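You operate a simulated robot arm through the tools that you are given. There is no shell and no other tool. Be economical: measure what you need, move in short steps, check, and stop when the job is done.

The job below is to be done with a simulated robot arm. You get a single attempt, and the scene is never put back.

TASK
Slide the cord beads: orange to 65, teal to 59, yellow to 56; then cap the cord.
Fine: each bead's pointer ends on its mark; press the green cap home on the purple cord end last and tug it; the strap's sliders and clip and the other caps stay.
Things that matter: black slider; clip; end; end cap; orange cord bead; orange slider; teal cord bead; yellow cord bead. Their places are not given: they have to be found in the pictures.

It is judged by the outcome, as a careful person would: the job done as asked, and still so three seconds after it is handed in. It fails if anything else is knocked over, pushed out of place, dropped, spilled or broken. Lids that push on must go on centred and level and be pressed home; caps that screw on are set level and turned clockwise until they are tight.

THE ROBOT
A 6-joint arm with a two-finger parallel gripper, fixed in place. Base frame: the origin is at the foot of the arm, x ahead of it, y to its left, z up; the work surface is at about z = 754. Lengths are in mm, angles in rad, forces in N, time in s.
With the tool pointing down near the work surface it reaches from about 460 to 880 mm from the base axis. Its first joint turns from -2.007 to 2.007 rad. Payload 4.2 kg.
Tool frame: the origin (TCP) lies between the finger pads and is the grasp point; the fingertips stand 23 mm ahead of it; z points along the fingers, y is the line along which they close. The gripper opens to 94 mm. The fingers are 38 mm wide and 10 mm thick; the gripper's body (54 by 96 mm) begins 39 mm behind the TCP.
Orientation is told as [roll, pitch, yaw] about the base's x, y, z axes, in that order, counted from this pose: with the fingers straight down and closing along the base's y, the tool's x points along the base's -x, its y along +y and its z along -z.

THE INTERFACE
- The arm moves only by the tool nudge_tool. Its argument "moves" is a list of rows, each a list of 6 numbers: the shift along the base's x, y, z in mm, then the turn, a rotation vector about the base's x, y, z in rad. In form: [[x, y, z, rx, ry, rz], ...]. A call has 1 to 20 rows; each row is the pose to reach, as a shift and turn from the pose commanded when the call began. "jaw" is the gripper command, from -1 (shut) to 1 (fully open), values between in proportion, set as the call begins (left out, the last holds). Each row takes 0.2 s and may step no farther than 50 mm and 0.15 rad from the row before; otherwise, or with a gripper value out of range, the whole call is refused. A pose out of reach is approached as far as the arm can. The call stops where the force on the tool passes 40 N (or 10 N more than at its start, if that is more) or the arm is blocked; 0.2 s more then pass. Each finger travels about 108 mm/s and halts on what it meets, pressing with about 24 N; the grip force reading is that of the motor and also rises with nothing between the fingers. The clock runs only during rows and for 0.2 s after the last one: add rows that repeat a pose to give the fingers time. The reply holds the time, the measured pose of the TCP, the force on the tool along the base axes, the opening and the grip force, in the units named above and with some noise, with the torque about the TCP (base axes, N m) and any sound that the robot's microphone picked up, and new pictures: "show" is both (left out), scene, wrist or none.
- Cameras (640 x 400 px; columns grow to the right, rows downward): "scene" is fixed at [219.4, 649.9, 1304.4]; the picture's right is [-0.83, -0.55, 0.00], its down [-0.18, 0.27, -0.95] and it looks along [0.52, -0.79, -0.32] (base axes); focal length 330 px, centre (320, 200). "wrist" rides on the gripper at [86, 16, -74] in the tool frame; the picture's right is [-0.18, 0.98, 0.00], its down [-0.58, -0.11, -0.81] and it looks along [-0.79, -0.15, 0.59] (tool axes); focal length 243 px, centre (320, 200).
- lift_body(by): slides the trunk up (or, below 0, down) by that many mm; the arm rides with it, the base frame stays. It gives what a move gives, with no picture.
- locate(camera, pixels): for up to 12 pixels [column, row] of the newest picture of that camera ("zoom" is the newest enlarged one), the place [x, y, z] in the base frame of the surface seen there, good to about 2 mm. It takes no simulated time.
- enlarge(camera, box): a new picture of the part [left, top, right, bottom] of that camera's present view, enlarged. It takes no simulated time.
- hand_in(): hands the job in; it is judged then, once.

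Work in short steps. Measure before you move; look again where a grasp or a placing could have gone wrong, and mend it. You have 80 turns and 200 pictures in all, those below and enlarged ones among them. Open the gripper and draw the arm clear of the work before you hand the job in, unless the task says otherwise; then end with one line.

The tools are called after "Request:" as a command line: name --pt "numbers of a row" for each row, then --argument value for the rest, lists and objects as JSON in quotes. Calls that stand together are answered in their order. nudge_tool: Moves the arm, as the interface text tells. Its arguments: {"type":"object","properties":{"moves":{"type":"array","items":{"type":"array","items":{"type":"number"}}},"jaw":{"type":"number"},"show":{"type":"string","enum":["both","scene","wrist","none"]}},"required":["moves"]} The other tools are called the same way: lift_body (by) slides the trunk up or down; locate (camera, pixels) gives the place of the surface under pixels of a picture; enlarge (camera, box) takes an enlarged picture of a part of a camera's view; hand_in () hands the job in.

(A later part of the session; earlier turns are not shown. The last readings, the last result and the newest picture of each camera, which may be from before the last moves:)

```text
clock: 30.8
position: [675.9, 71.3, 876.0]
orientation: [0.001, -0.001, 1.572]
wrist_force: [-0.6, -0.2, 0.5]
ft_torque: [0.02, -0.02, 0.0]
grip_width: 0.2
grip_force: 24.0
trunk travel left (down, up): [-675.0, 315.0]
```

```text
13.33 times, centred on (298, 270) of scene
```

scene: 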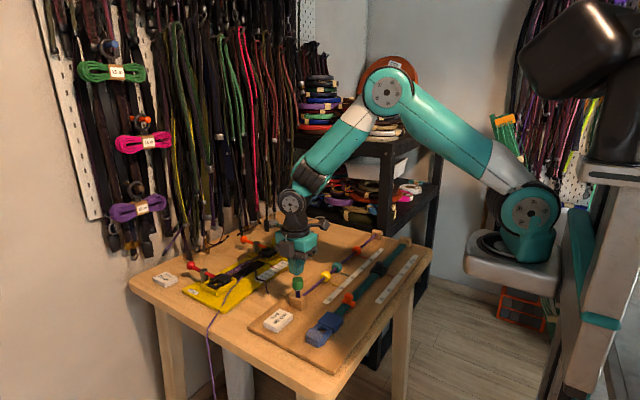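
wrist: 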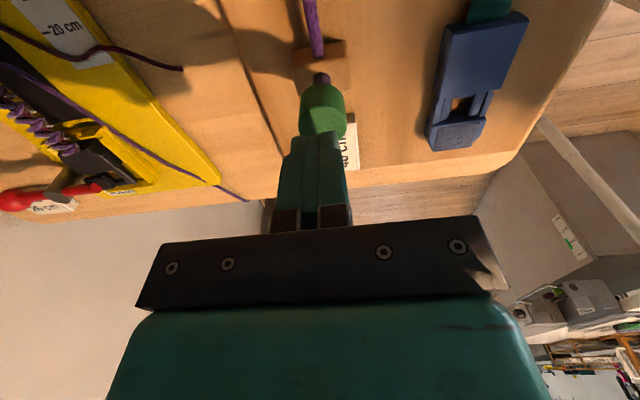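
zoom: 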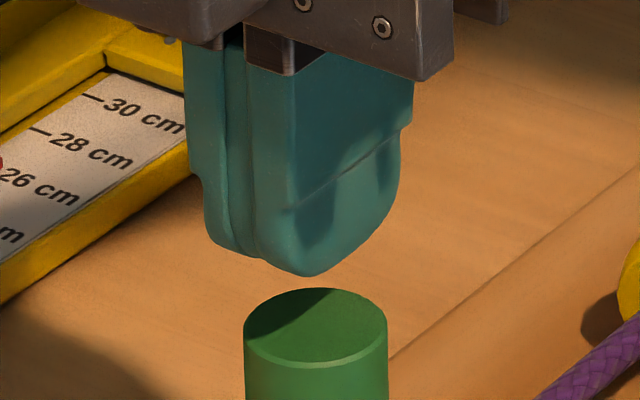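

The cap's column 323 vs the tool axis 320 suggests the tool is ~1.7 mm off in +x. I shift −2 in x and press down in small steps.

Request:
nudge_tool --pt "-2 0 0 0 0 0" --pt "-2 0 -6 0 0 0" --pt "-2 0 -10 0 0 0" --pt "-2 0 -12 0 0 0" --pt "-2 0 -14 0 0 0" --pt "-2 0 -16 0 0 0" --pt "-2 0 -17 0 0 0" --pt "-2 0 -18 0 0 0" --pt "-2 0 -18 0 0 0"

Request:
enlarge --camera "scene" --box '[274, 265, 322, 295]'

```text
clock: 32.8
position: [673.8, 71.4, 855.9]
orientation: [-0.001, -0.001, 1.572]
wrist_force: [0.9, -0.7, 0.8]
ft_torque: [0.02, -0.02, -0.01]
grip_width: 0.2
grip_force: 23.3
trunk travel left (down, up): [-675.0, 315.0]
```

scene: 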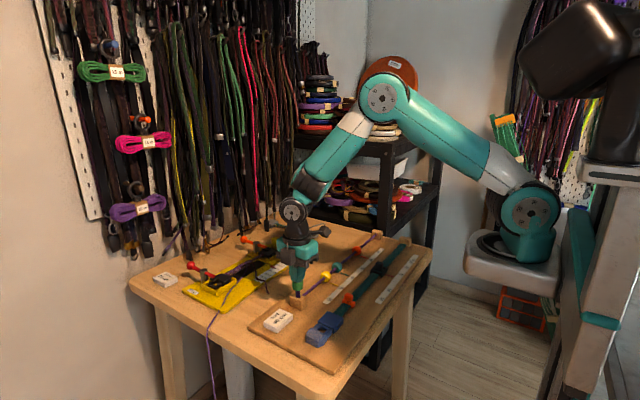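
wrist: 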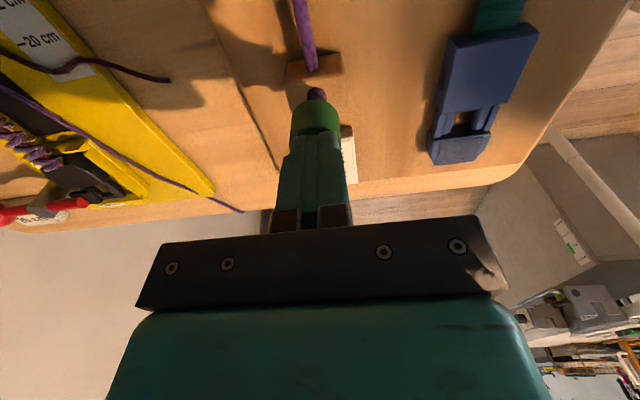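

```text
13.33 times, centred on (298, 280) of scene
```

zoom: 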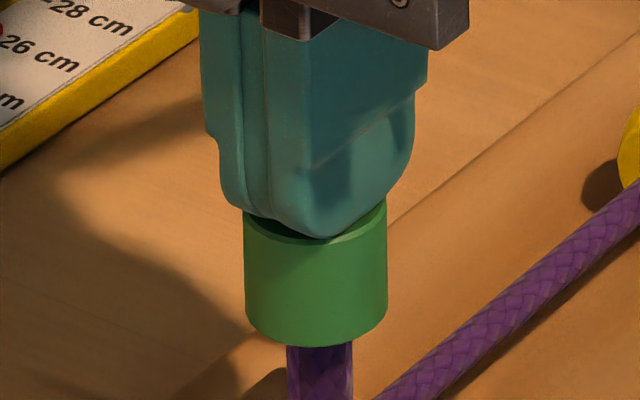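

The cap has dropped ~2 mm (white rim hidden) with little force. I press on gradually.

Request:
nudge_tool --pt "0 0 -1 0 0 0" --pt "0 0 -2 0 0 0" --pt "0 0 -3 0 0 0" --pt "0 0 -4 0 0 0" --pt "0 0 -5 0 0 0" --pt "0 0 -6 0 0 0" --show "none"

Request:
enlarge --camera "scene" --box '[274, 265, 322, 295]'

```text
clock: 34.2
position: [672.9, 70.3, 850.7]
orientation: [-0.004, -0.003, 1.57]
wrist_force: [2.5, 1.5, 8.0]
ft_torque: [0.04, -0.05, 0.01]
grip_width: 0.0
grip_force: 24.4
trunk travel left (down, up): [-675.0, 315.0]
```

```text
13.33 times, centred on (298, 280) of scene
```

zoom: 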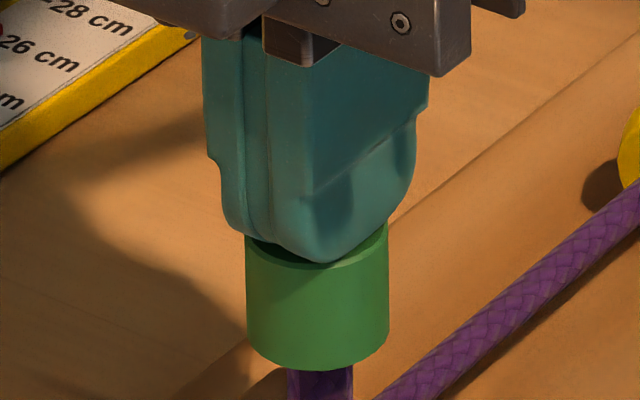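

The cap keeps sliding down level, force 8 N. I continue until it bottoms out.

Request:
nudge_tool --pt "0 0 -1 0 0 0" --pt "0 0 -2 0 0 0" --pt "0 0 -3 0 0 0" --pt "0 0 -4 0 0 0" --pt "0 0 -5 0 0 0" --pt "0 0 -6 0 0 0" --pt "0 0 -7 0 0 0" --pt "0 0 -8 0 0 0" --show "none"

Request:
enlarge --camera "scene" --box '[274, 265, 322, 295]'

```text
clock: 35.0
position: [673.6, 71.4, 850.3]
orientation: [-0.004, -0.002, 1.573]
wrist_force: [-9.5, -2.6, 21.4]
ft_torque: [-0.07, 0.2, -0.02]
grip_width: 0.0
grip_force: 24.0
trunk travel left (down, up): [-675.0, 315.0]
stopped in row 3: the force on the tool passed its limit at 42 N (the readings are from after the stop); the commanded pose is now the measured one
```

```text
13.33 times, centred on (298, 280) of scene
```

zoom: 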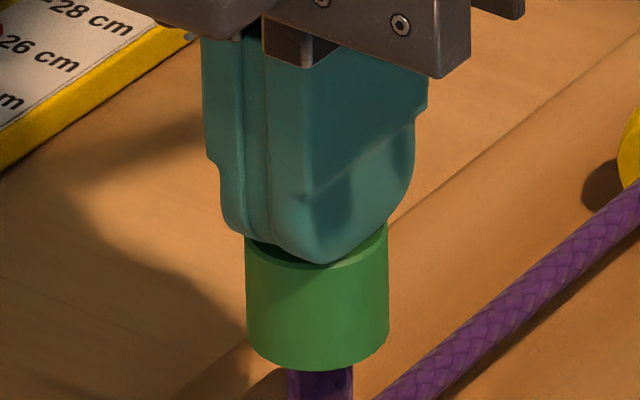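

At 42 N it no longer moves (≈7 mm lower than at first), so it looks home. I press once more to confirm, then rise.

Request:
nudge_tool --pt "0 0 -1 0 0 0" --pt "0 0 -2 0 0 0" --pt "0 0 -3 0 0 0" --pt "0 0 -4 0 0 0" --show "none"

Request:
nudge_tool --pt "0 0 5 0 0 0" --pt "0 0 20 0 0 0" --pt "0 0 28 0 0 0" --pt "0 0 28 0 0 0" --show "wrist"

Request:
enlarge --camera "scene" --box '[274, 270, 322, 300]'

```text
clock: 35.5
position: [673.6, 71.3, 849.9]
orientation: [-0.005, -0.002, 1.572]
wrist_force: [-11.3, -4.4, 21.8]
ft_torque: [-0.14, 0.24, -0.02]
grip_width: 0.1
grip_force: 24.1
trunk travel left (down, up): [-675.0, 315.0]
stopped in row 2: the force on the tool passed its limit at 42 N (the readings are from after the stop); the commanded pose is now the measured one
```

```text
clock: 36.5
position: [674.9, 72.1, 876.7]
orientation: [-0.005, -0.002, 1.57]
wrist_force: [0.4, -0.4, -0.3]
ft_torque: [0.0, -0.01, 0.01]
grip_width: 0.0
grip_force: 24.4
trunk travel left (down, up): [-675.0, 315.0]
```

wrist: 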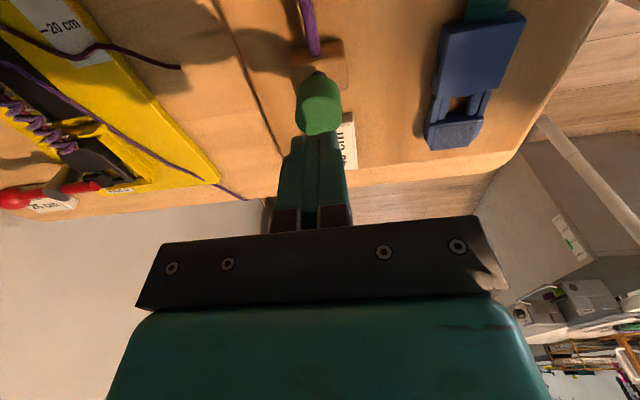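

```text
13.33 times, centred on (298, 285) of scene
```

zoom: 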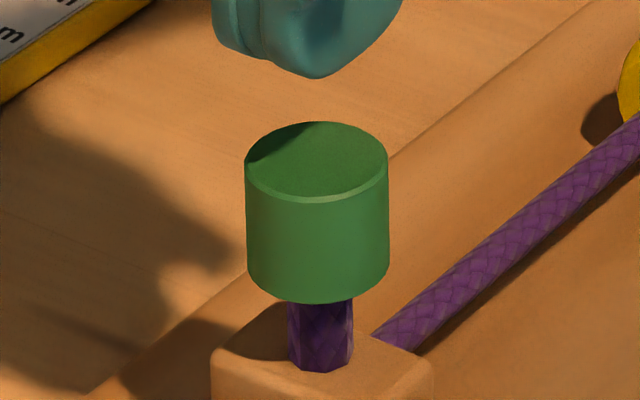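

The cap is level and lower. I check its top height, and open the jaws for the tug.

Request:
locate --camera "zoom" --pixels '[[315, 160], [260, 165], [372, 160], [315, 130], [315, 190], [317, 298], [320, 360]]'

Request:
nudge_tool --pt "0 0 0 0 0 0" --pt "0 0 0 0 0 0" --pt "0 0 0 0 0 0" --pt "0 0 -20 0 0 0" --pt "0 0 -40 0 0 0" --pt "0 0 -54 0 0 0" --pt "0 0 -54 0 0 0" --jaw 0.1 --show "wrist"

```text
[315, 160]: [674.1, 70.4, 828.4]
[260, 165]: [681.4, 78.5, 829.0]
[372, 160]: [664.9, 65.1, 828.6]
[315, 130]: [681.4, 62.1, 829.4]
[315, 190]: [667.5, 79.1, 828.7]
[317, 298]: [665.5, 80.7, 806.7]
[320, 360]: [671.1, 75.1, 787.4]
```

```text
clock: 38.1
position: [672.9, 72.4, 822.8]
orientation: [-0.005, -0.002, 1.571]
wrist_force: [0.2, 0.8, -0.8]
ft_torque: [0.01, -0.02, 0.0]
grip_width: 51.7
grip_force: 0.1
trunk travel left (down, up): [-675.0, 315.0]
```

wrist: 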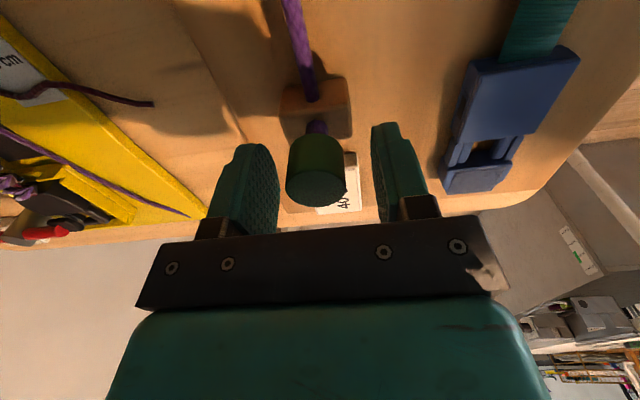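

The cap is between the fingers, ~1.5 mm towards +x. I correct and close.

Request:
nudge_tool --pt "1.5 0 0 0 0 0" --pt "1.5 0 0 0 0 0" --pt "1.5 0 0 0 0 0" --pt "1.5 0 0 0 0 0" --jaw -0.6 --show "none"

```text
clock: 39.1
position: [675.0, 72.3, 822.3]
orientation: [-0.004, -0.003, 1.572]
wrist_force: [-0.4, 0.0, 1.0]
ft_torque: [-0.01, 0.03, -0.03]
grip_width: 26.4
grip_force: 23.7
trunk travel left (down, up): [-675.0, 315.0]
```

Gripped at 26.4 mm with no side force. Now a gentle tug up by 1.5 mm.

Request:
nudge_tool --pt "0 0 0.5 0 0 0" --pt "0 0 1 0 0 0" --pt "0 0 1.5 0 0 0" --pt "0 0 1.5 0 0 0" --show "none"

```text
clock: 40.1
position: [676.4, 71.3, 825.3]
orientation: [-0.004, 0.0, 1.571]
wrist_force: [0.6, 0.0, 1.7]
ft_torque: [0.01, 0.0, 0.0]
grip_width: 26.6
grip_force: 24.5
trunk travel left (down, up): [-675.0, 315.0]
```

No pull force shows; I look whether the cap moved.

Request:
enlarge --camera "scene" --box '[274, 270, 322, 300]'

```text
13.33 times, centred on (298, 285) of scene
```

zoom: 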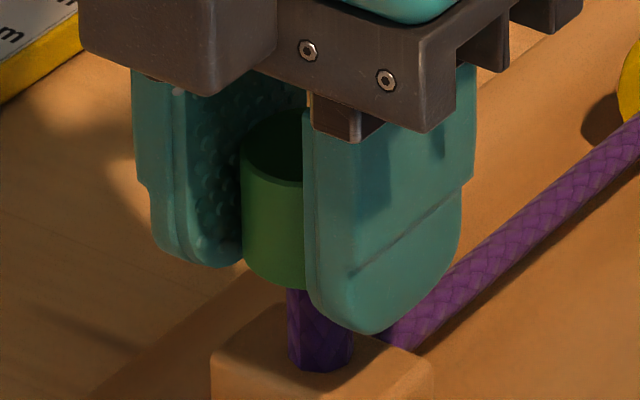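

The cap rose ~2 mm with almost no force, so it isn't latched. I push it down again while gripping it, centred.

Request:
nudge_tool --pt "-0.8 0 -1 0 0 0" --pt "-0.8 0 -2 0 0 0" --pt "-0.8 0 -3 0 0 0" --pt "-0.8 0 -4 0 0 0" --pt "-0.8 0 -5 0 0 0" --pt "-0.8 0 -6 0 0 0" --show "none" --jaw -1

Request:
enlarge --camera "scene" --box '[274, 270, 322, 300]'

```text
clock: 41.5
position: [674.5, 70.7, 820.8]
orientation: [-0.009, 0.0, 1.57]
wrist_force: [-1.2, -2.2, 23.3]
ft_torque: [-0.01, 0.05, -0.02]
grip_width: 26.4
grip_force: 23.9
trunk travel left (down, up): [-675.0, 315.0]
```

```text
13.33 times, centred on (298, 285) of scene
```

zoom: 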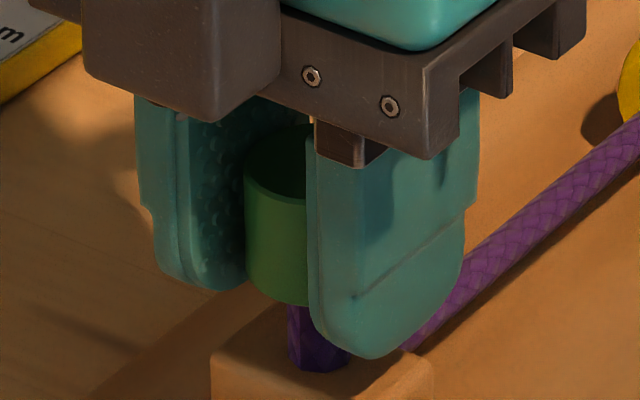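

It's at the former depth or slightly deeper with 23 N centred. I push further.

Request:
nudge_tool --pt "0 0 -1 0 0 0" --pt "0 0 -2 0 0 0" --pt "0 0 -3 0 0 0" --pt "0 0 -4 0 0 0" --pt "0 0 -5 0 0 0" --pt "0 0 -5 0 0 0" --show "none"

Request:
enlarge --camera "scene" --box '[274, 270, 322, 300]'

```text
clock: 42.9
position: [674.2, 71.3, 815.3]
orientation: [-0.008, -0.003, 1.571]
wrist_force: [4.6, 3.1, 33.2]
ft_torque: [-0.09, 0.03, 0.0]
grip_width: 26.6
grip_force: 23.8
trunk travel left (down, up): [-675.0, 315.0]
```

```text
13.33 times, centred on (298, 285) of scene
```

zoom: 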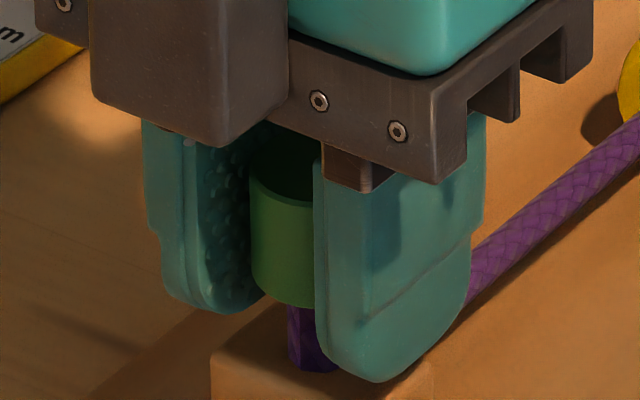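

The fingers slipped down over the cap at 33 N; the cap is at a stop or snap ridge. I open, rise, close the jaws, and press the top harder, centred, in fine steps.

Request:
nudge_tool --pt "0 0 3 0 0 0" --pt "0 0 3 0 0 0" --pt "0 0 3 0 0 0" --pt "0 0 30 0 0 0" --pt "0 0 60 0 0 0" --pt "0 0 60 0 0 0" --jaw 0.1 --show "wrist"

Request:
enlarge --camera "scene" --box '[274, 270, 322, 300]'

```text
clock: 44.3
position: [675.0, 71.7, 873.0]
orientation: [-0.006, -0.002, 1.569]
wrist_force: [0.6, 1.0, -0.1]
ft_torque: [0.01, 0.0, -0.03]
grip_width: 51.7
grip_force: 0.0
trunk travel left (down, up): [-675.0, 315.0]
```

wrist: 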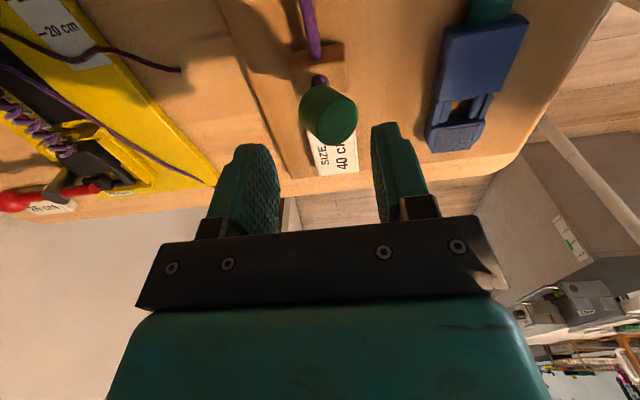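

```text
13.33 times, centred on (298, 285) of scene
```

zoom: 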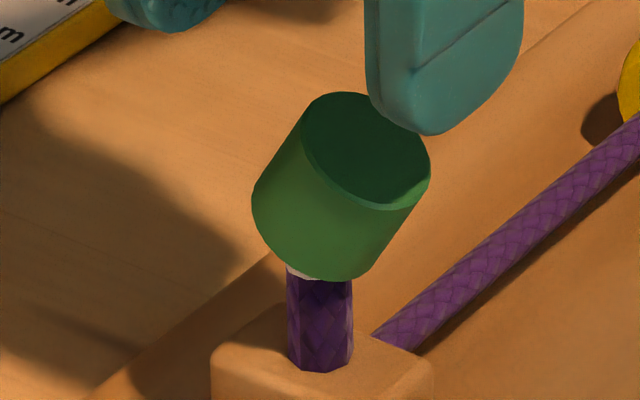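

Opening tipped the cap: it now leans on the cord end toward −x. I look closely from both cameras before mending it.

Request:
enlarge --camera "wrist" --box '[280, 60, 376, 120]'

Request:
enlarge --camera "scene" --box '[286, 274, 310, 289]'

Request:
locate --camera "zoom" --pixels '[[320, 130], [420, 130], [450, 200], [340, 200], [220, 230], [320, 340], [280, 345]]'

```text
6.67 times, centred on (328, 90) of wrist
```

zoom: 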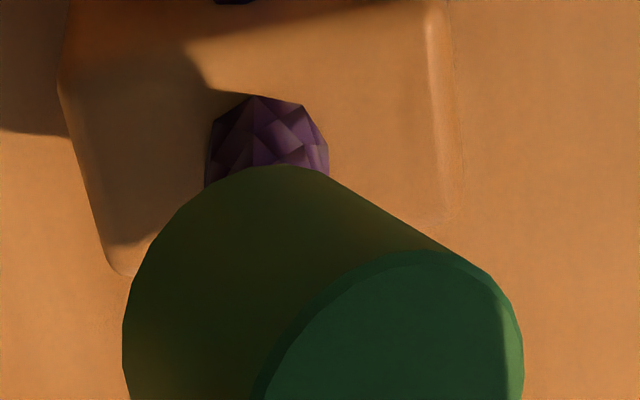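

```text
16.00 times, centred on (298, 282) of scene
```

zoom: 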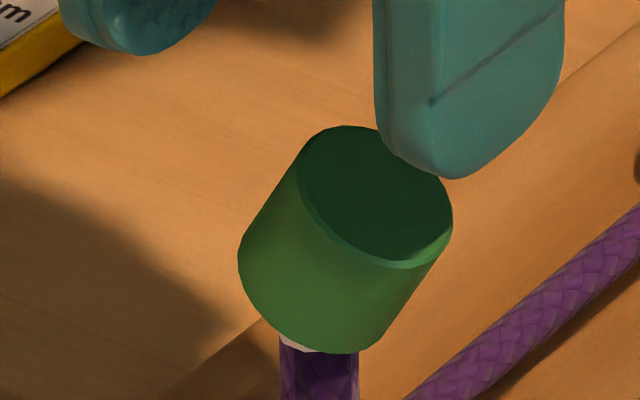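

```text
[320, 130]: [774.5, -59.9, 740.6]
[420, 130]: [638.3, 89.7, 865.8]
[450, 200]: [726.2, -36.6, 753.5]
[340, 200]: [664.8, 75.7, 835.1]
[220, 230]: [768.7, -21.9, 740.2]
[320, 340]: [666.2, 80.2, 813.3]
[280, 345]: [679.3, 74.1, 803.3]
```

I measure the tilted top face's plane.

Request:
locate --camera "zoom" --pixels '[[325, 160], [350, 140], [385, 175], [380, 205], [420, 215], [430, 240], [385, 250], [340, 215], [270, 240], [255, 280], [340, 320], [400, 300]]'

```text
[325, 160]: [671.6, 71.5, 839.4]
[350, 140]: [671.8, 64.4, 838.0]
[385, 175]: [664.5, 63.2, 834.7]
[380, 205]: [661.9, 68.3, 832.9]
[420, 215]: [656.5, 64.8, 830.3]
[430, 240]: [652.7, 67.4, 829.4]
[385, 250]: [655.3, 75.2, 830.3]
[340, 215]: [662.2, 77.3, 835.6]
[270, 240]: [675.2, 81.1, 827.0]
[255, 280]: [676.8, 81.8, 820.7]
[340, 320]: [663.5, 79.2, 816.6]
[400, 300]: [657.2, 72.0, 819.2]
```

The cap leans ~27° purely toward −x, so closing the fingers along x will straighten it. I open to ~70 mm, descend around it, and close in stages.

Request:
nudge_tool --pt "0 0 0 0 0 0" --pt "0 0 0 0 0 0" --pt "0 0 -15 0 0 0" --pt "0 0 -30 0 0 0" --pt "0 0 -42 0 0 0" --pt "0 0 -51 0 0 0" --pt "0 0 -51 0 0 0" --jaw 0.5 --show "wrist"

Request:
nudge_tool --pt "0 0 0 0 0 0" --pt "0 0 0 0 0 0" --jaw -0.1 --show "wrist"

Request:
enlarge --camera "scene" --box '[274, 270, 322, 300]'

```text
clock: 45.9
position: [674.0, 71.3, 822.4]
orientation: [-0.005, 0.0, 1.57]
wrist_force: [-0.2, 0.4, 0.4]
ft_torque: [0.01, 0.0, 0.01]
grip_width: 70.6
grip_force: 0.1
trunk travel left (down, up): [-675.0, 315.0]
```

wrist: 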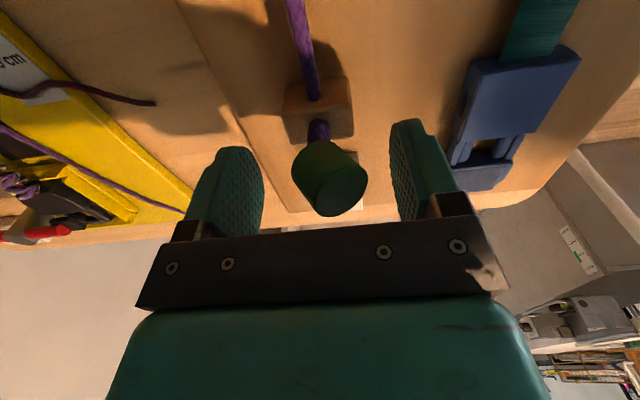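

```text
clock: 46.5
position: [674.4, 71.5, 822.6]
orientation: [-0.006, -0.003, 1.57]
wrist_force: [-1.4, -0.2, 0.4]
ft_torque: [0.0, -0.01, -0.02]
grip_width: 42.7
grip_force: 0.6
trunk travel left (down, up): [-675.0, 315.0]
```

wrist: 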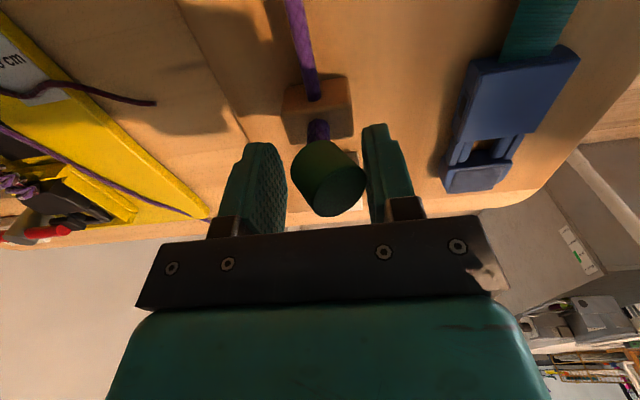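

```text
13.33 times, centred on (298, 285) of scene
```

zoom: 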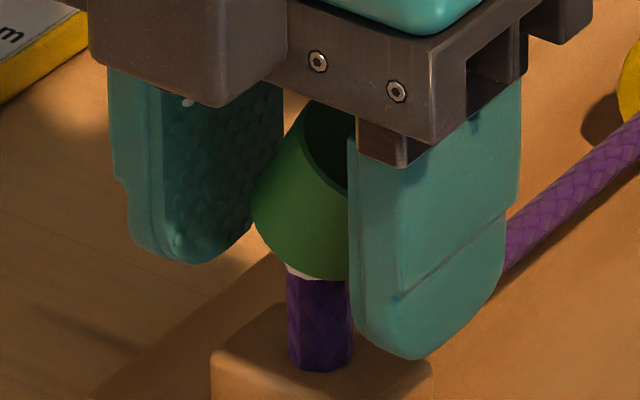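

Fingers now nearly touch the cap at both sides. I close further in stages: to ~35, then ~30 mm.

Request:
nudge_tool --pt "0 0 0 0 0 0" --pt "0 0 0 0 0 0" --jaw -0.25 --show "none"

Request:
nudge_tool --pt "0 0 0 0 0 0" --pt "0 0 0 0 0 0" --jaw -0.38 --show "wrist"

Request:
enlarge --camera "scene" --box '[274, 270, 322, 300]'

```text
clock: 47.1
position: [674.4, 70.7, 823.4]
orientation: [-0.006, 0.0, 1.573]
wrist_force: [-6.0, 0.9, 2.8]
ft_torque: [0.04, 0.02, -0.04]
grip_width: 37.9
grip_force: 2.9
trunk travel left (down, up): [-675.0, 315.0]
```

```text
clock: 47.7
position: [675.8, 71.4, 823.9]
orientation: [-0.008, -0.002, 1.57]
wrist_force: [-1.3, -0.1, 0.3]
ft_torque: [0.01, -0.03, 0.02]
grip_width: 29.1
grip_force: 0.1
trunk travel left (down, up): [-675.0, 315.0]
```

wrist: 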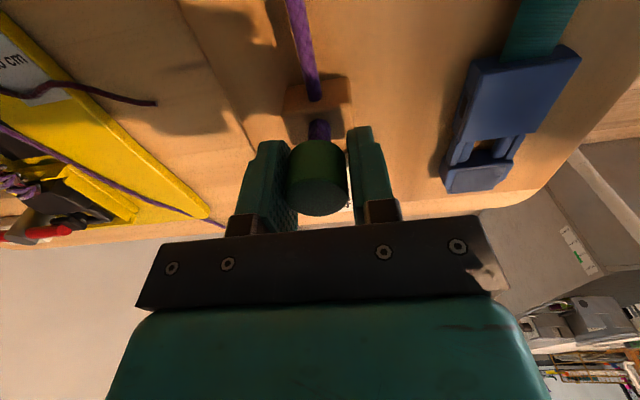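

```text
13.33 times, centred on (298, 285) of scene
```

zoom: 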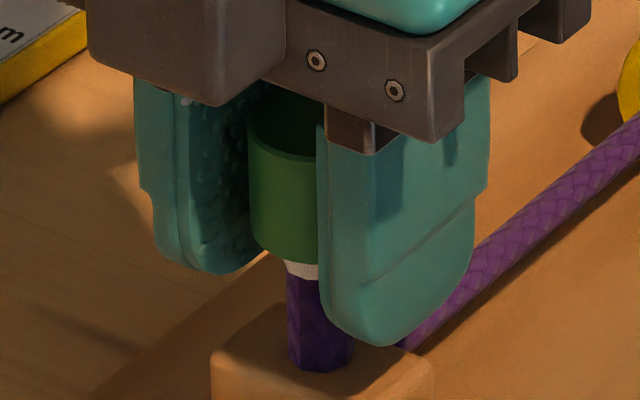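

The cap is upright again, perched on the tapered white tip as at the start. I grip it and push down gently, gripped.

Request:
nudge_tool --pt "0 0 0 0 0 0" --pt "0 0 0 0 0 0" --pt "0 0 0 0 0 0" --jaw -1 --show "none"

Request:
nudge_tool --pt "0 0 -1 0 0 0" --pt "0 0 -2 0 0 0" --pt "0 0 -3 0 0 0" --pt "0 0 -4 0 0 0" --pt "0 0 -5 0 0 0" --pt "0 0 -5 0 0 0" --show "wrist"

Request:
enlarge --camera "scene" --box '[274, 270, 322, 300]'

```text
clock: 48.5
position: [674.1, 71.6, 824.0]
orientation: [-0.005, -0.002, 1.571]
wrist_force: [0.5, 0.0, 0.2]
ft_torque: [0.01, 0.02, 0.01]
grip_width: 25.9
grip_force: 23.8
trunk travel left (down, up): [-675.0, 315.0]
```

```text
clock: 49.9
position: [673.2, 71.7, 817.0]
orientation: [-0.004, -0.002, 1.57]
wrist_force: [0.8, 1.1, 1.3]
ft_torque: [0.02, 0.03, -0.01]
grip_width: 26.2
grip_force: 24.3
trunk travel left (down, up): [-675.0, 315.0]
```

wrist: 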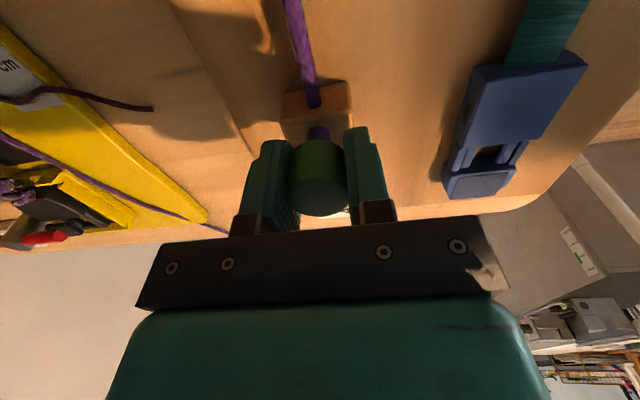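

```text
13.33 times, centred on (298, 285) of scene
```

zoom: 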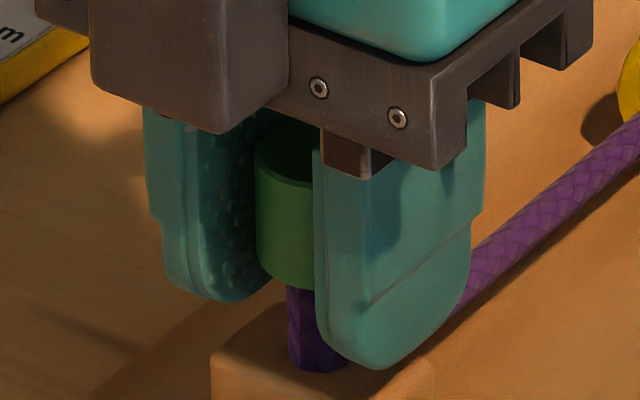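

It slides on easily, but the cap seems ~1.8 mm toward −x of the cord axis. I shift +1.8 in x and push further down.

Request:
nudge_tool --pt "1 0 0 0 0 0" --pt "1.8 0 0 0 0 0" --pt "1.8 0 -1 0 0 0" --pt "1.8 0 -2 0 0 0" --pt "1.8 0 -3 0 0 0" --pt "1.8 0 -3 0 0 0" --show "none"

Request:
enlarge --camera "scene" --box '[274, 270, 322, 300]'

```text
clock: 51.3
position: [674.7, 73.7, 815.8]
orientation: [-0.003, -0.006, 1.574]
wrist_force: [-21.7, 15.2, 2.6]
ft_torque: [-0.13, -0.16, -0.15]
grip_width: 26.4
grip_force: 24.1
trunk travel left (down, up): [-675.0, 315.0]
```

```text
13.33 times, centred on (298, 285) of scene
```

zoom: 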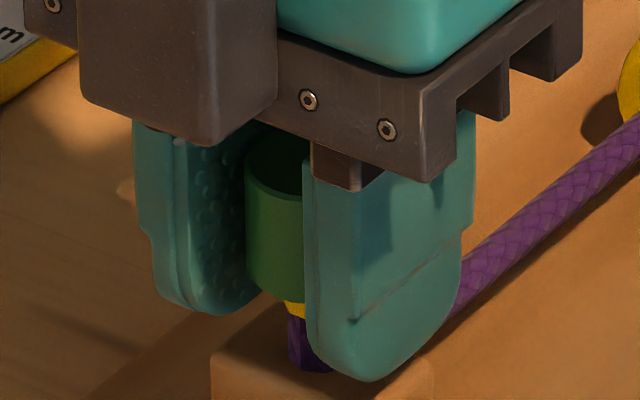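

A yellow patch shows at (295,310) below the cap and lateral force appeared (−22,15). I look closely.

Request:
enlarge --camera "scene" --box '[286, 276, 310, 291]'

Request:
nudge_tool --pt "0 0 0 0 0 0" --show "both"

Request:
enlarge --camera "wrist" --box '[270, 110, 366, 170]'

```text
16.00 times, centred on (298, 284) of scene
```

zoom: 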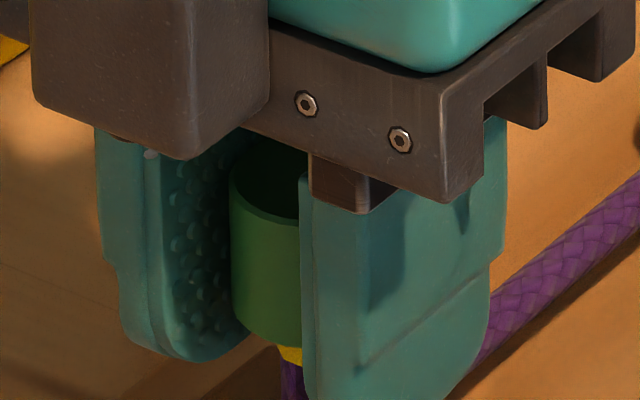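

```text
clock: 51.7
position: [674.3, 73.1, 815.8]
orientation: [-0.003, -0.004, 1.573]
wrist_force: [-27.5, 17.1, 0.7]
ft_torque: [-0.18, -0.2, -0.16]
grip_width: 26.3
grip_force: 24.1
trunk travel left (down, up): [-675.0, 315.0]
```

scene: 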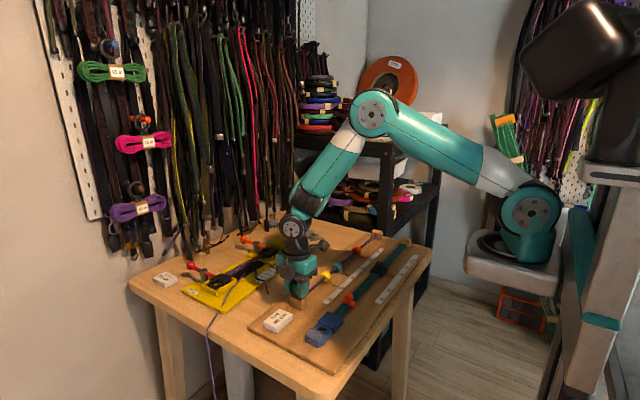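
wrist: 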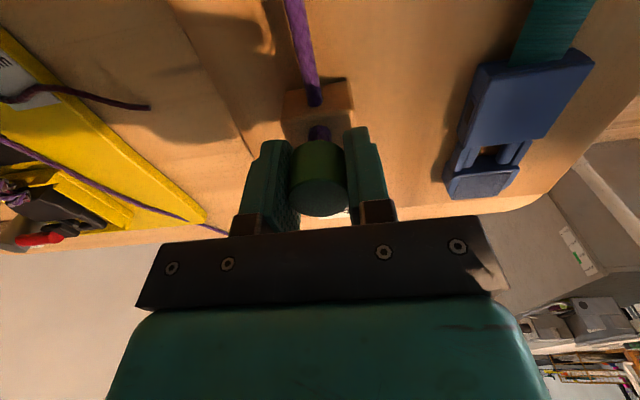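

```text
6.67 times, centred on (318, 140) of wrist
```

zoom: 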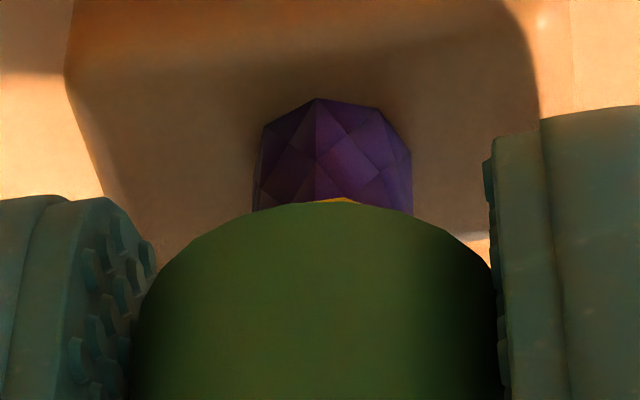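

The cap now seems engaged on the cord (lateral forces arise from tool offset). I relieve by (−1.2,+1) and re-read.

Request:
nudge_tool --pt "-0.6 0.5 0 0 0 0" --pt "-1.2 1 0 0 0 0" --pt "-1.2 1 0 0 0 0" --show "none"

Request:
enlarge --camera "scene" --box '[274, 270, 322, 300]'

```text
clock: 52.5
position: [674.2, 73.3, 815.1]
orientation: [-0.005, -0.002, 1.571]
wrist_force: [-20.8, 11.8, 1.6]
ft_torque: [-0.12, -0.12, -0.15]
grip_width: 26.1
grip_force: 23.9
trunk travel left (down, up): [-675.0, 315.0]
```

```text
13.33 times, centred on (298, 285) of scene
```

zoom: 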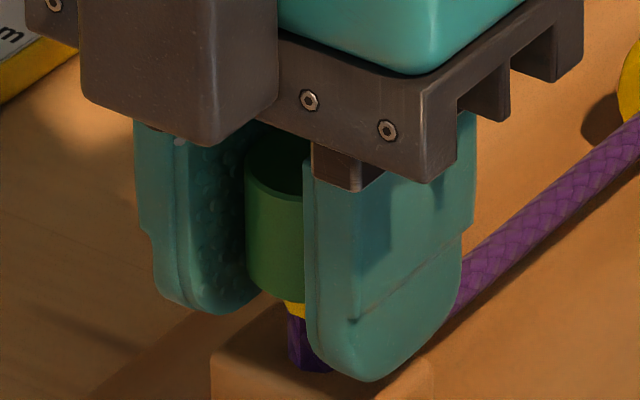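

Forces fell by about a quarter. I relieve further by (−2.5,+1.8).

Request:
nudge_tool --pt "-1 0.8 0 0 0 0" --pt "-2 1.5 0 0 0 0" --pt "-2.5 1.8 0 0 0 0" --pt "-2.5 1.8 0 0 0 0" --show "none"

Request:
enlarge --camera "scene" --box '[274, 270, 322, 300]'

```text
clock: 53.5
position: [675.4, 73.6, 815.6]
orientation: [-0.008, -0.002, 1.569]
wrist_force: [2.7, -0.4, -0.1]
ft_torque: [0.06, 0.05, -0.06]
grip_width: 26.0
grip_force: 23.9
trunk travel left (down, up): [-675.0, 315.0]
```

```text
13.33 times, centred on (298, 285) of scene
```

zoom: 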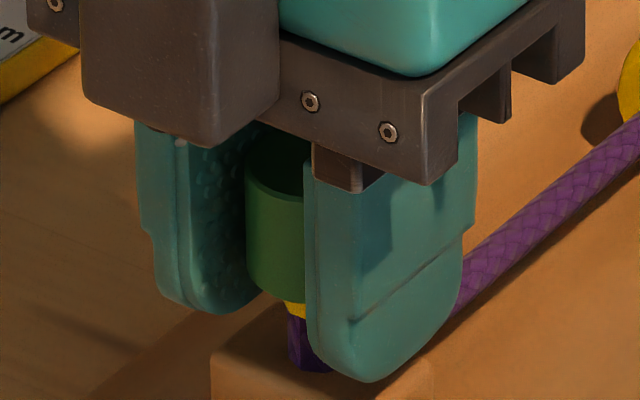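

Lateral force is gone. Now I press down while gripped, watching for yellow to disappear.

Request:
nudge_tool --pt "0 0 -0.7 0 0 0" --pt "0 0 -1.4 0 0 0" --pt "0 0 -2.1 0 0 0" --pt "0 0 -2.8 0 0 0" --pt "0 0 -3.5 0 0 0" --pt "0 0 -4.2 0 0 0" --show "none"

Request:
enlarge --camera "scene" --box '[274, 270, 322, 300]'

```text
clock: 54.9
position: [674.8, 74.4, 812.6]
orientation: [-0.009, -0.003, 1.571]
wrist_force: [17.4, -7.4, 26.8]
ft_torque: [-0.04, 0.19, -0.05]
grip_width: 26.4
grip_force: 23.4
trunk travel left (down, up): [-675.0, 315.0]
```

```text
13.33 times, centred on (298, 285) of scene
```

zoom: 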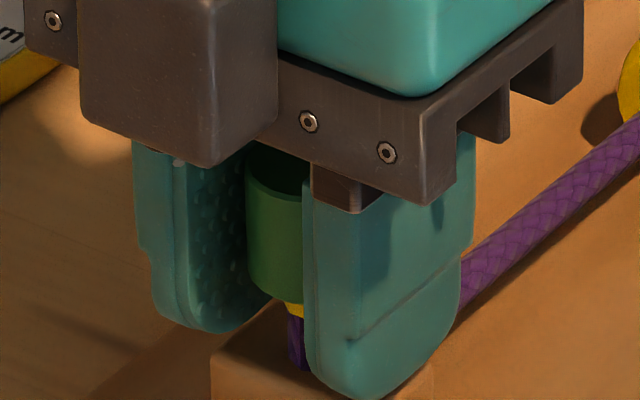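

The fingers slipped at 27 N; cap bottom at about the earlier lowest level. I ease back up slowly as a tug test and read force.

Request:
nudge_tool --pt "-1 0 1 0 0 0" --pt "-1 0 2 0 0 0" --pt "-1 0 3 0 0 0" --pt "-1 0 4 0 0 0" --pt "-1 0 4 0 0 0" --show "none"

Request:
enlarge --camera "scene" --box '[274, 270, 322, 300]'

```text
clock: 56.1
position: [672.7, 74.6, 813.0]
orientation: [-0.002, -0.002, 1.572]
wrist_force: [23.2, -4.1, -12.8]
ft_torque: [0.06, 0.11, 0.1]
grip_width: 26.0
grip_force: 24.4
trunk travel left (down, up): [-675.0, 315.0]
```

```text
13.33 times, centred on (298, 285) of scene
```

zoom: 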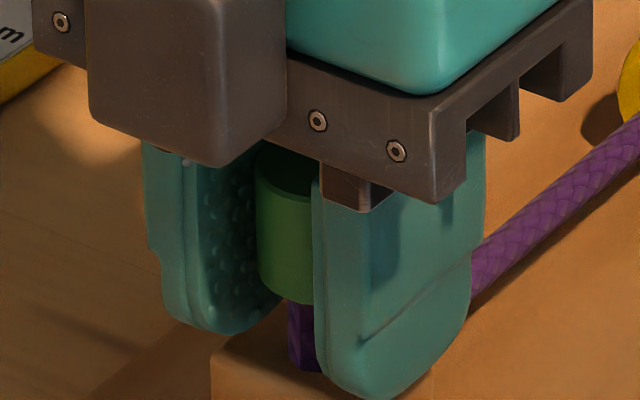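

Now the cap resists upward pull (−13 N). I remove the side load (+2.5 in x, −0.5 y) keeping z.

Request:
nudge_tool --pt "1 0 0 0 0 0" --pt "2 -0.5 0 0 0 0" --pt "2 -0.5 0 0 0 0" --show "none"

Request:
enlarge --camera "scene" --box '[274, 270, 322, 300]'

```text
clock: 56.9
position: [672.4, 73.4, 815.4]
orientation: [-0.001, -0.002, 1.573]
wrist_force: [3.3, -1.4, -1.3]
ft_torque: [0.01, 0.04, 0.06]
grip_width: 26.1
grip_force: 23.8
trunk travel left (down, up): [-675.0, 315.0]
```

```text
13.33 times, centred on (298, 285) of scene
```

zoom: 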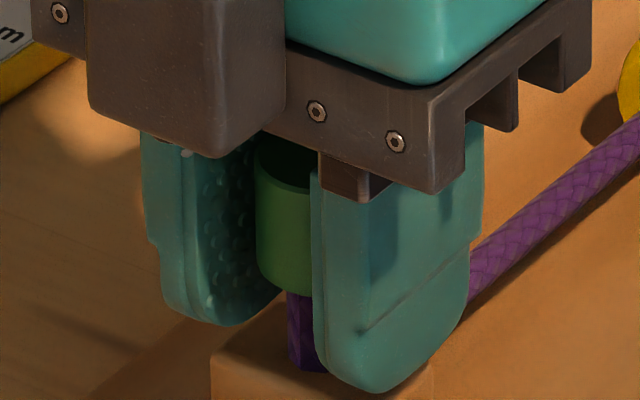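

The cap rose with the tool again, so it isn't latched; when seated fully it was tight and centred (left edge col 246, yellow ring showing). I re-centre (+1.5 x) and push down in small steps.

Request:
nudge_tool --pt "0.7 0 0 0 0 0" --pt "1.4 0 0 0 0 0" --pt "1.4 0 -0.7 0 0 0" --pt "1.4 0 -1.4 0 0 0" --pt "1.4 0 -2.1 0 0 0" --pt "1.4 0 -2.8 0 0 0" --pt "1.4 0 -2.8 0 0 0" --show "none"

Request:
enlarge --camera "scene" --box '[274, 270, 322, 300]'

```text
clock: 58.5
position: [675.2, 74.4, 811.8]
orientation: [-0.006, -0.003, 1.57]
wrist_force: [-0.1, -0.3, 2.5]
ft_torque: [-0.01, -0.01, -0.01]
grip_width: 26.1
grip_force: 23.9
trunk travel left (down, up): [-675.0, 315.0]
```

```text
13.33 times, centred on (298, 285) of scene
```

zoom: 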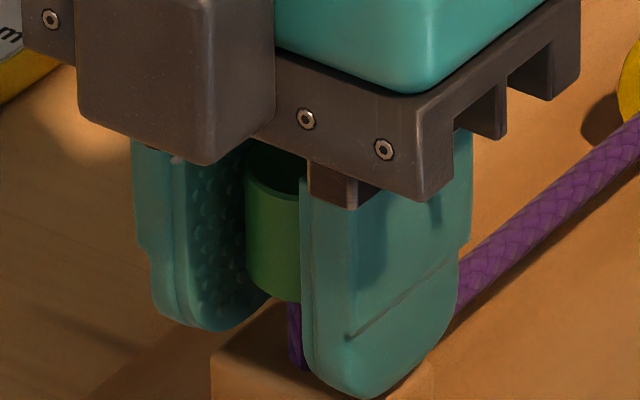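

Cap centred (col 246), no side force, nearly down. I open the jaws without moving.

Request:
nudge_tool --pt "0 0 0 0 0 0" --pt "0 0 0 0 0 0" --pt "0 0 0 0 0 0" --jaw 0.1 --show "none"

Request:
enlarge --camera "scene" --box '[274, 270, 322, 300]'

```text
clock: 59.3
position: [675.2, 74.4, 812.2]
orientation: [-0.004, -0.002, 1.57]
wrist_force: [-0.1, -0.5, 0.1]
ft_torque: [0.01, 0.01, 0.02]
grip_width: 51.6
grip_force: 0.1
trunk travel left (down, up): [-675.0, 315.0]
```

```text
13.33 times, centred on (298, 285) of scene
```

zoom: 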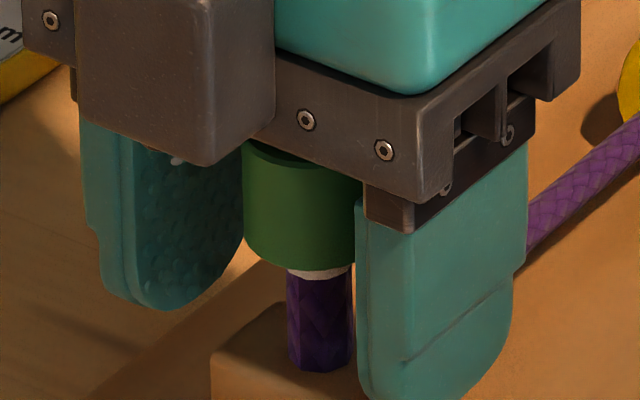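

On release the cap rose back to its perched place (white rim showing), so it's springy until pressed home; the first top press did hold it. I rise, close the jaws and press from the top again, harder this time.

Request:
nudge_tool --pt "0 0 20 0 0 0" --pt "0 0 45 0 0 0" --pt "0 0 65 0 0 0" --pt "0 0 65 0 0 0" --show "none"

Request:
nudge_tool --pt "0 -2 0 0 0 0" --pt "0 -3 0 0 0 0" --pt "0 -3 0 0 0 0" --pt "0 -3 0 0 0 0" --jaw -1 --show "wrist"

Request:
enlarge --camera "scene" --box '[274, 265, 322, 295]'

Request:
enlarge --camera "wrist" --box '[272, 70, 368, 130]'

```text
clock: 60.3
position: [675.7, 72.0, 876.6]
orientation: [-0.005, 0.0, 1.571]
wrist_force: [0.3, -0.4, 0.4]
ft_torque: [-0.02, 0.02, 0.01]
grip_width: 51.8
grip_force: 0.0
trunk travel left (down, up): [-675.0, 315.0]
```

```text
clock: 61.3
position: [676.0, 69.7, 876.9]
orientation: [-0.006, -0.002, 1.571]
wrist_force: [-0.8, 0.0, -0.2]
ft_torque: [0.01, 0.03, 0.01]
grip_width: 0.1
grip_force: 24.0
trunk travel left (down, up): [-675.0, 315.0]
```

wrist: 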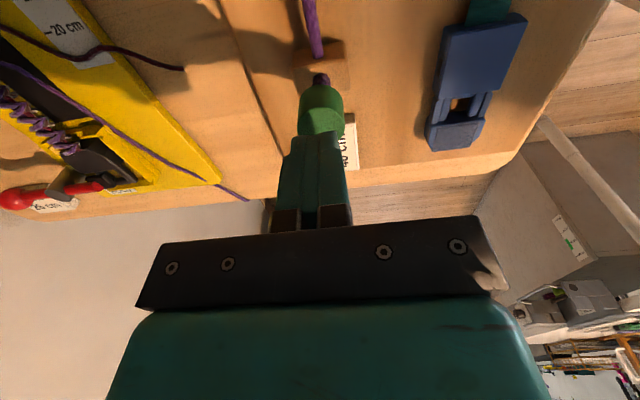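

```text
13.33 times, centred on (298, 280) of scene
```

zoom: 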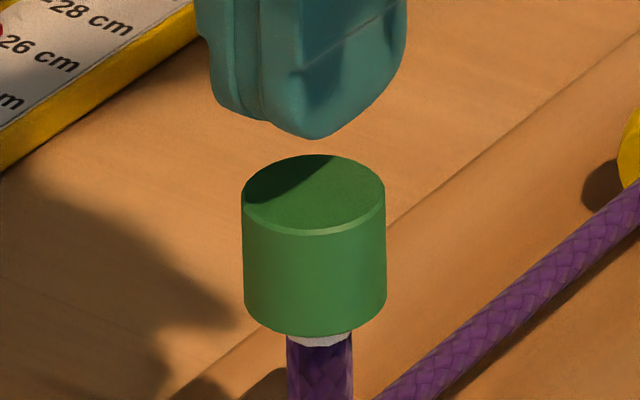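

```text
6.67 times, centred on (320, 100) of wrist
```

zoom: 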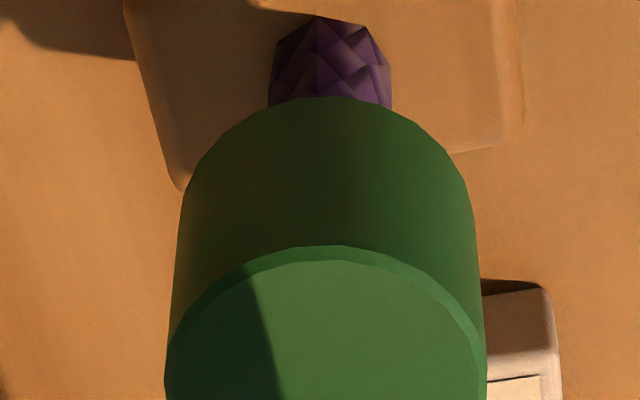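

The cap is upright exactly as at the start. I press down with x −0.8, slowing near the stop.

Request:
nudge_tool --pt "-0.8 0 -8 0 0 0" --pt "-0.8 0 -14 0 0 0" --pt "-0.8 0 -17 0 0 0" --pt "-0.8 0 -19 0 0 0" --pt "-0.8 0 -21 0 0 0" --pt "-0.8 0 -23 0 0 0" --pt "-0.8 0 -24 0 0 0" --pt "-0.8 0 -25 0 0 0" --pt "-0.8 0 -26 0 0 0" --pt "-0.8 0 -26.5 0 0 0" --pt "-0.8 0 -27 0 0 0" --pt "-0.8 0 -27 0 0 0" --show "none"

Request:
enlarge --camera "scene" --box '[274, 270, 322, 300]'

```text
clock: 63.9
position: [675.7, 69.2, 851.1]
orientation: [-0.007, -0.001, 1.572]
wrist_force: [0.3, -1.9, 14.4]
ft_torque: [-0.09, 0.01, -0.02]
grip_width: 0.3
grip_force: 23.8
trunk travel left (down, up): [-675.0, 315.0]
```

```text
13.33 times, centred on (298, 285) of scene
```

zoom: 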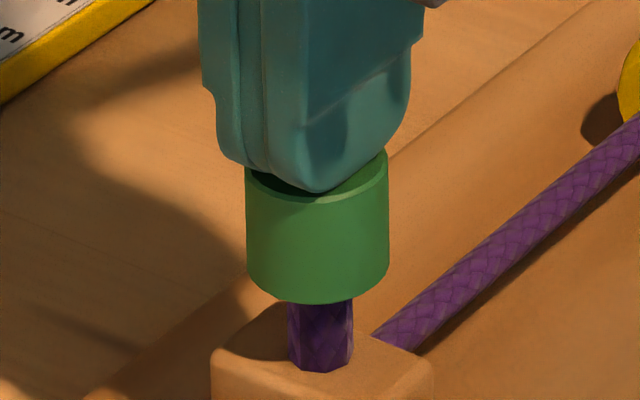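

The cap is at the stop level (bottom row 303) with 14 N, centred load. I increase in 0.5 mm steps, below the limit.

Request:
nudge_tool --pt "0 0 -0.5 0 0 0" --pt "0 0 -0.5 0 0 0" --pt "0 0 -1 0 0 0" --pt "0 0 -1 0 0 0" --pt "0 0 -1.3 0 0 0" --pt "0 0 -1.3 0 0 0" --show "none"

Request:
enlarge --camera "scene" --box '[274, 270, 322, 300]'

```text
clock: 65.0
position: [674.9, 70.2, 850.6]
orientation: [-0.009, -0.003, 1.571]
wrist_force: [-8.9, -5.7, 20.9]
ft_torque: [-0.18, 0.2, -0.02]
grip_width: 0.0
grip_force: 24.2
trunk travel left (down, up): [-675.0, 315.0]
stopped in row 5: the force on the tool passed its limit at 40 N (the readings are from after the stop); the commanded pose is now the measured one
```

```text
13.33 times, centred on (298, 285) of scene
```

zoom: 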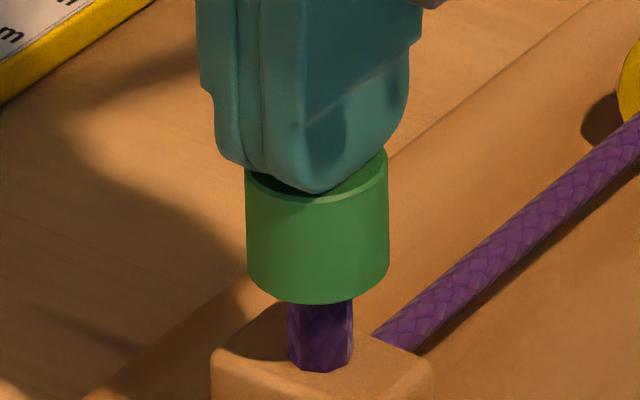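

It hits a firm stop at 40 N. I rise and see whether it stays down, then open for a gentle tug.

Request:
nudge_tool --pt "0 0 5 0 0 0" --pt "0 0 20 0 0 0" --pt "0 0 28 0 0 0" --pt "0 0 28 0 0 0" --show "none"

Request:
enlarge --camera "scene" --box '[274, 270, 322, 300]'

Request:
nudge_tool --pt "0 0 0 0 0 0" --pt "0 0 0 0 0 0" --pt "0 0 0 0 0 0" --pt "0 0 -20 0 0 0" --pt "0 0 -40 0 0 0" --pt "0 0 -54 0 0 0" --pt "0 0 -54 0 0 0" --pt "0 0 -54 0 0 0" --jaw 0.1 --show "wrist"

Request:
enlarge --camera "scene" --box '[274, 270, 322, 300]'

```text
clock: 66.0
position: [676.3, 71.4, 877.1]
orientation: [-0.007, -0.001, 1.569]
wrist_force: [1.2, 0.5, 0.4]
ft_torque: [-0.01, -0.01, -0.02]
grip_width: 0.0
grip_force: 23.6
trunk travel left (down, up): [-675.0, 315.0]
```

```text
13.33 times, centred on (298, 285) of scene
```

zoom: 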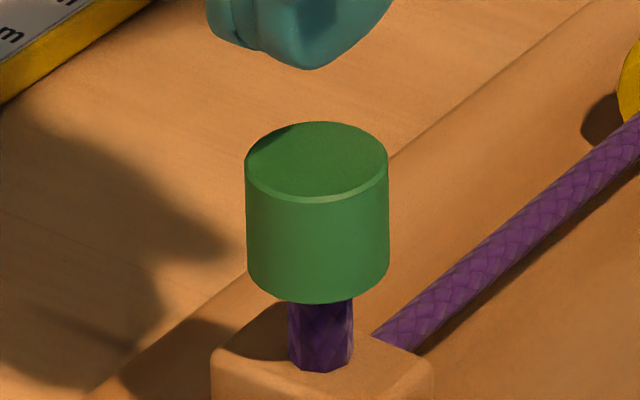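

```text
clock: 67.8
position: [674.5, 69.5, 823.5]
orientation: [-0.007, -0.003, 1.571]
wrist_force: [1.2, 0.6, 0.2]
ft_torque: [0.0, -0.04, 0.0]
grip_width: 51.7
grip_force: 0.0
trunk travel left (down, up): [-675.0, 315.0]
```

wrist: 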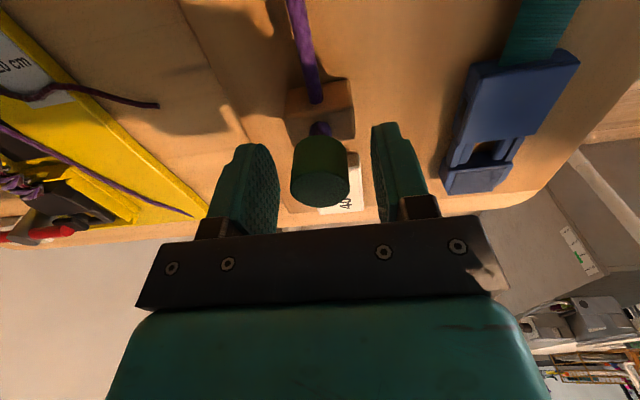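

```text
13.33 times, centred on (298, 285) of scene
```

zoom: 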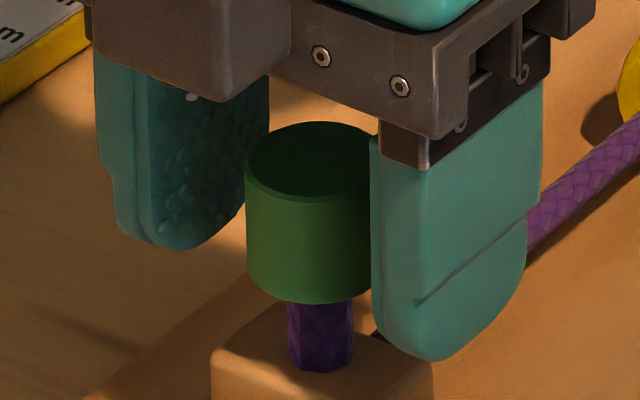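

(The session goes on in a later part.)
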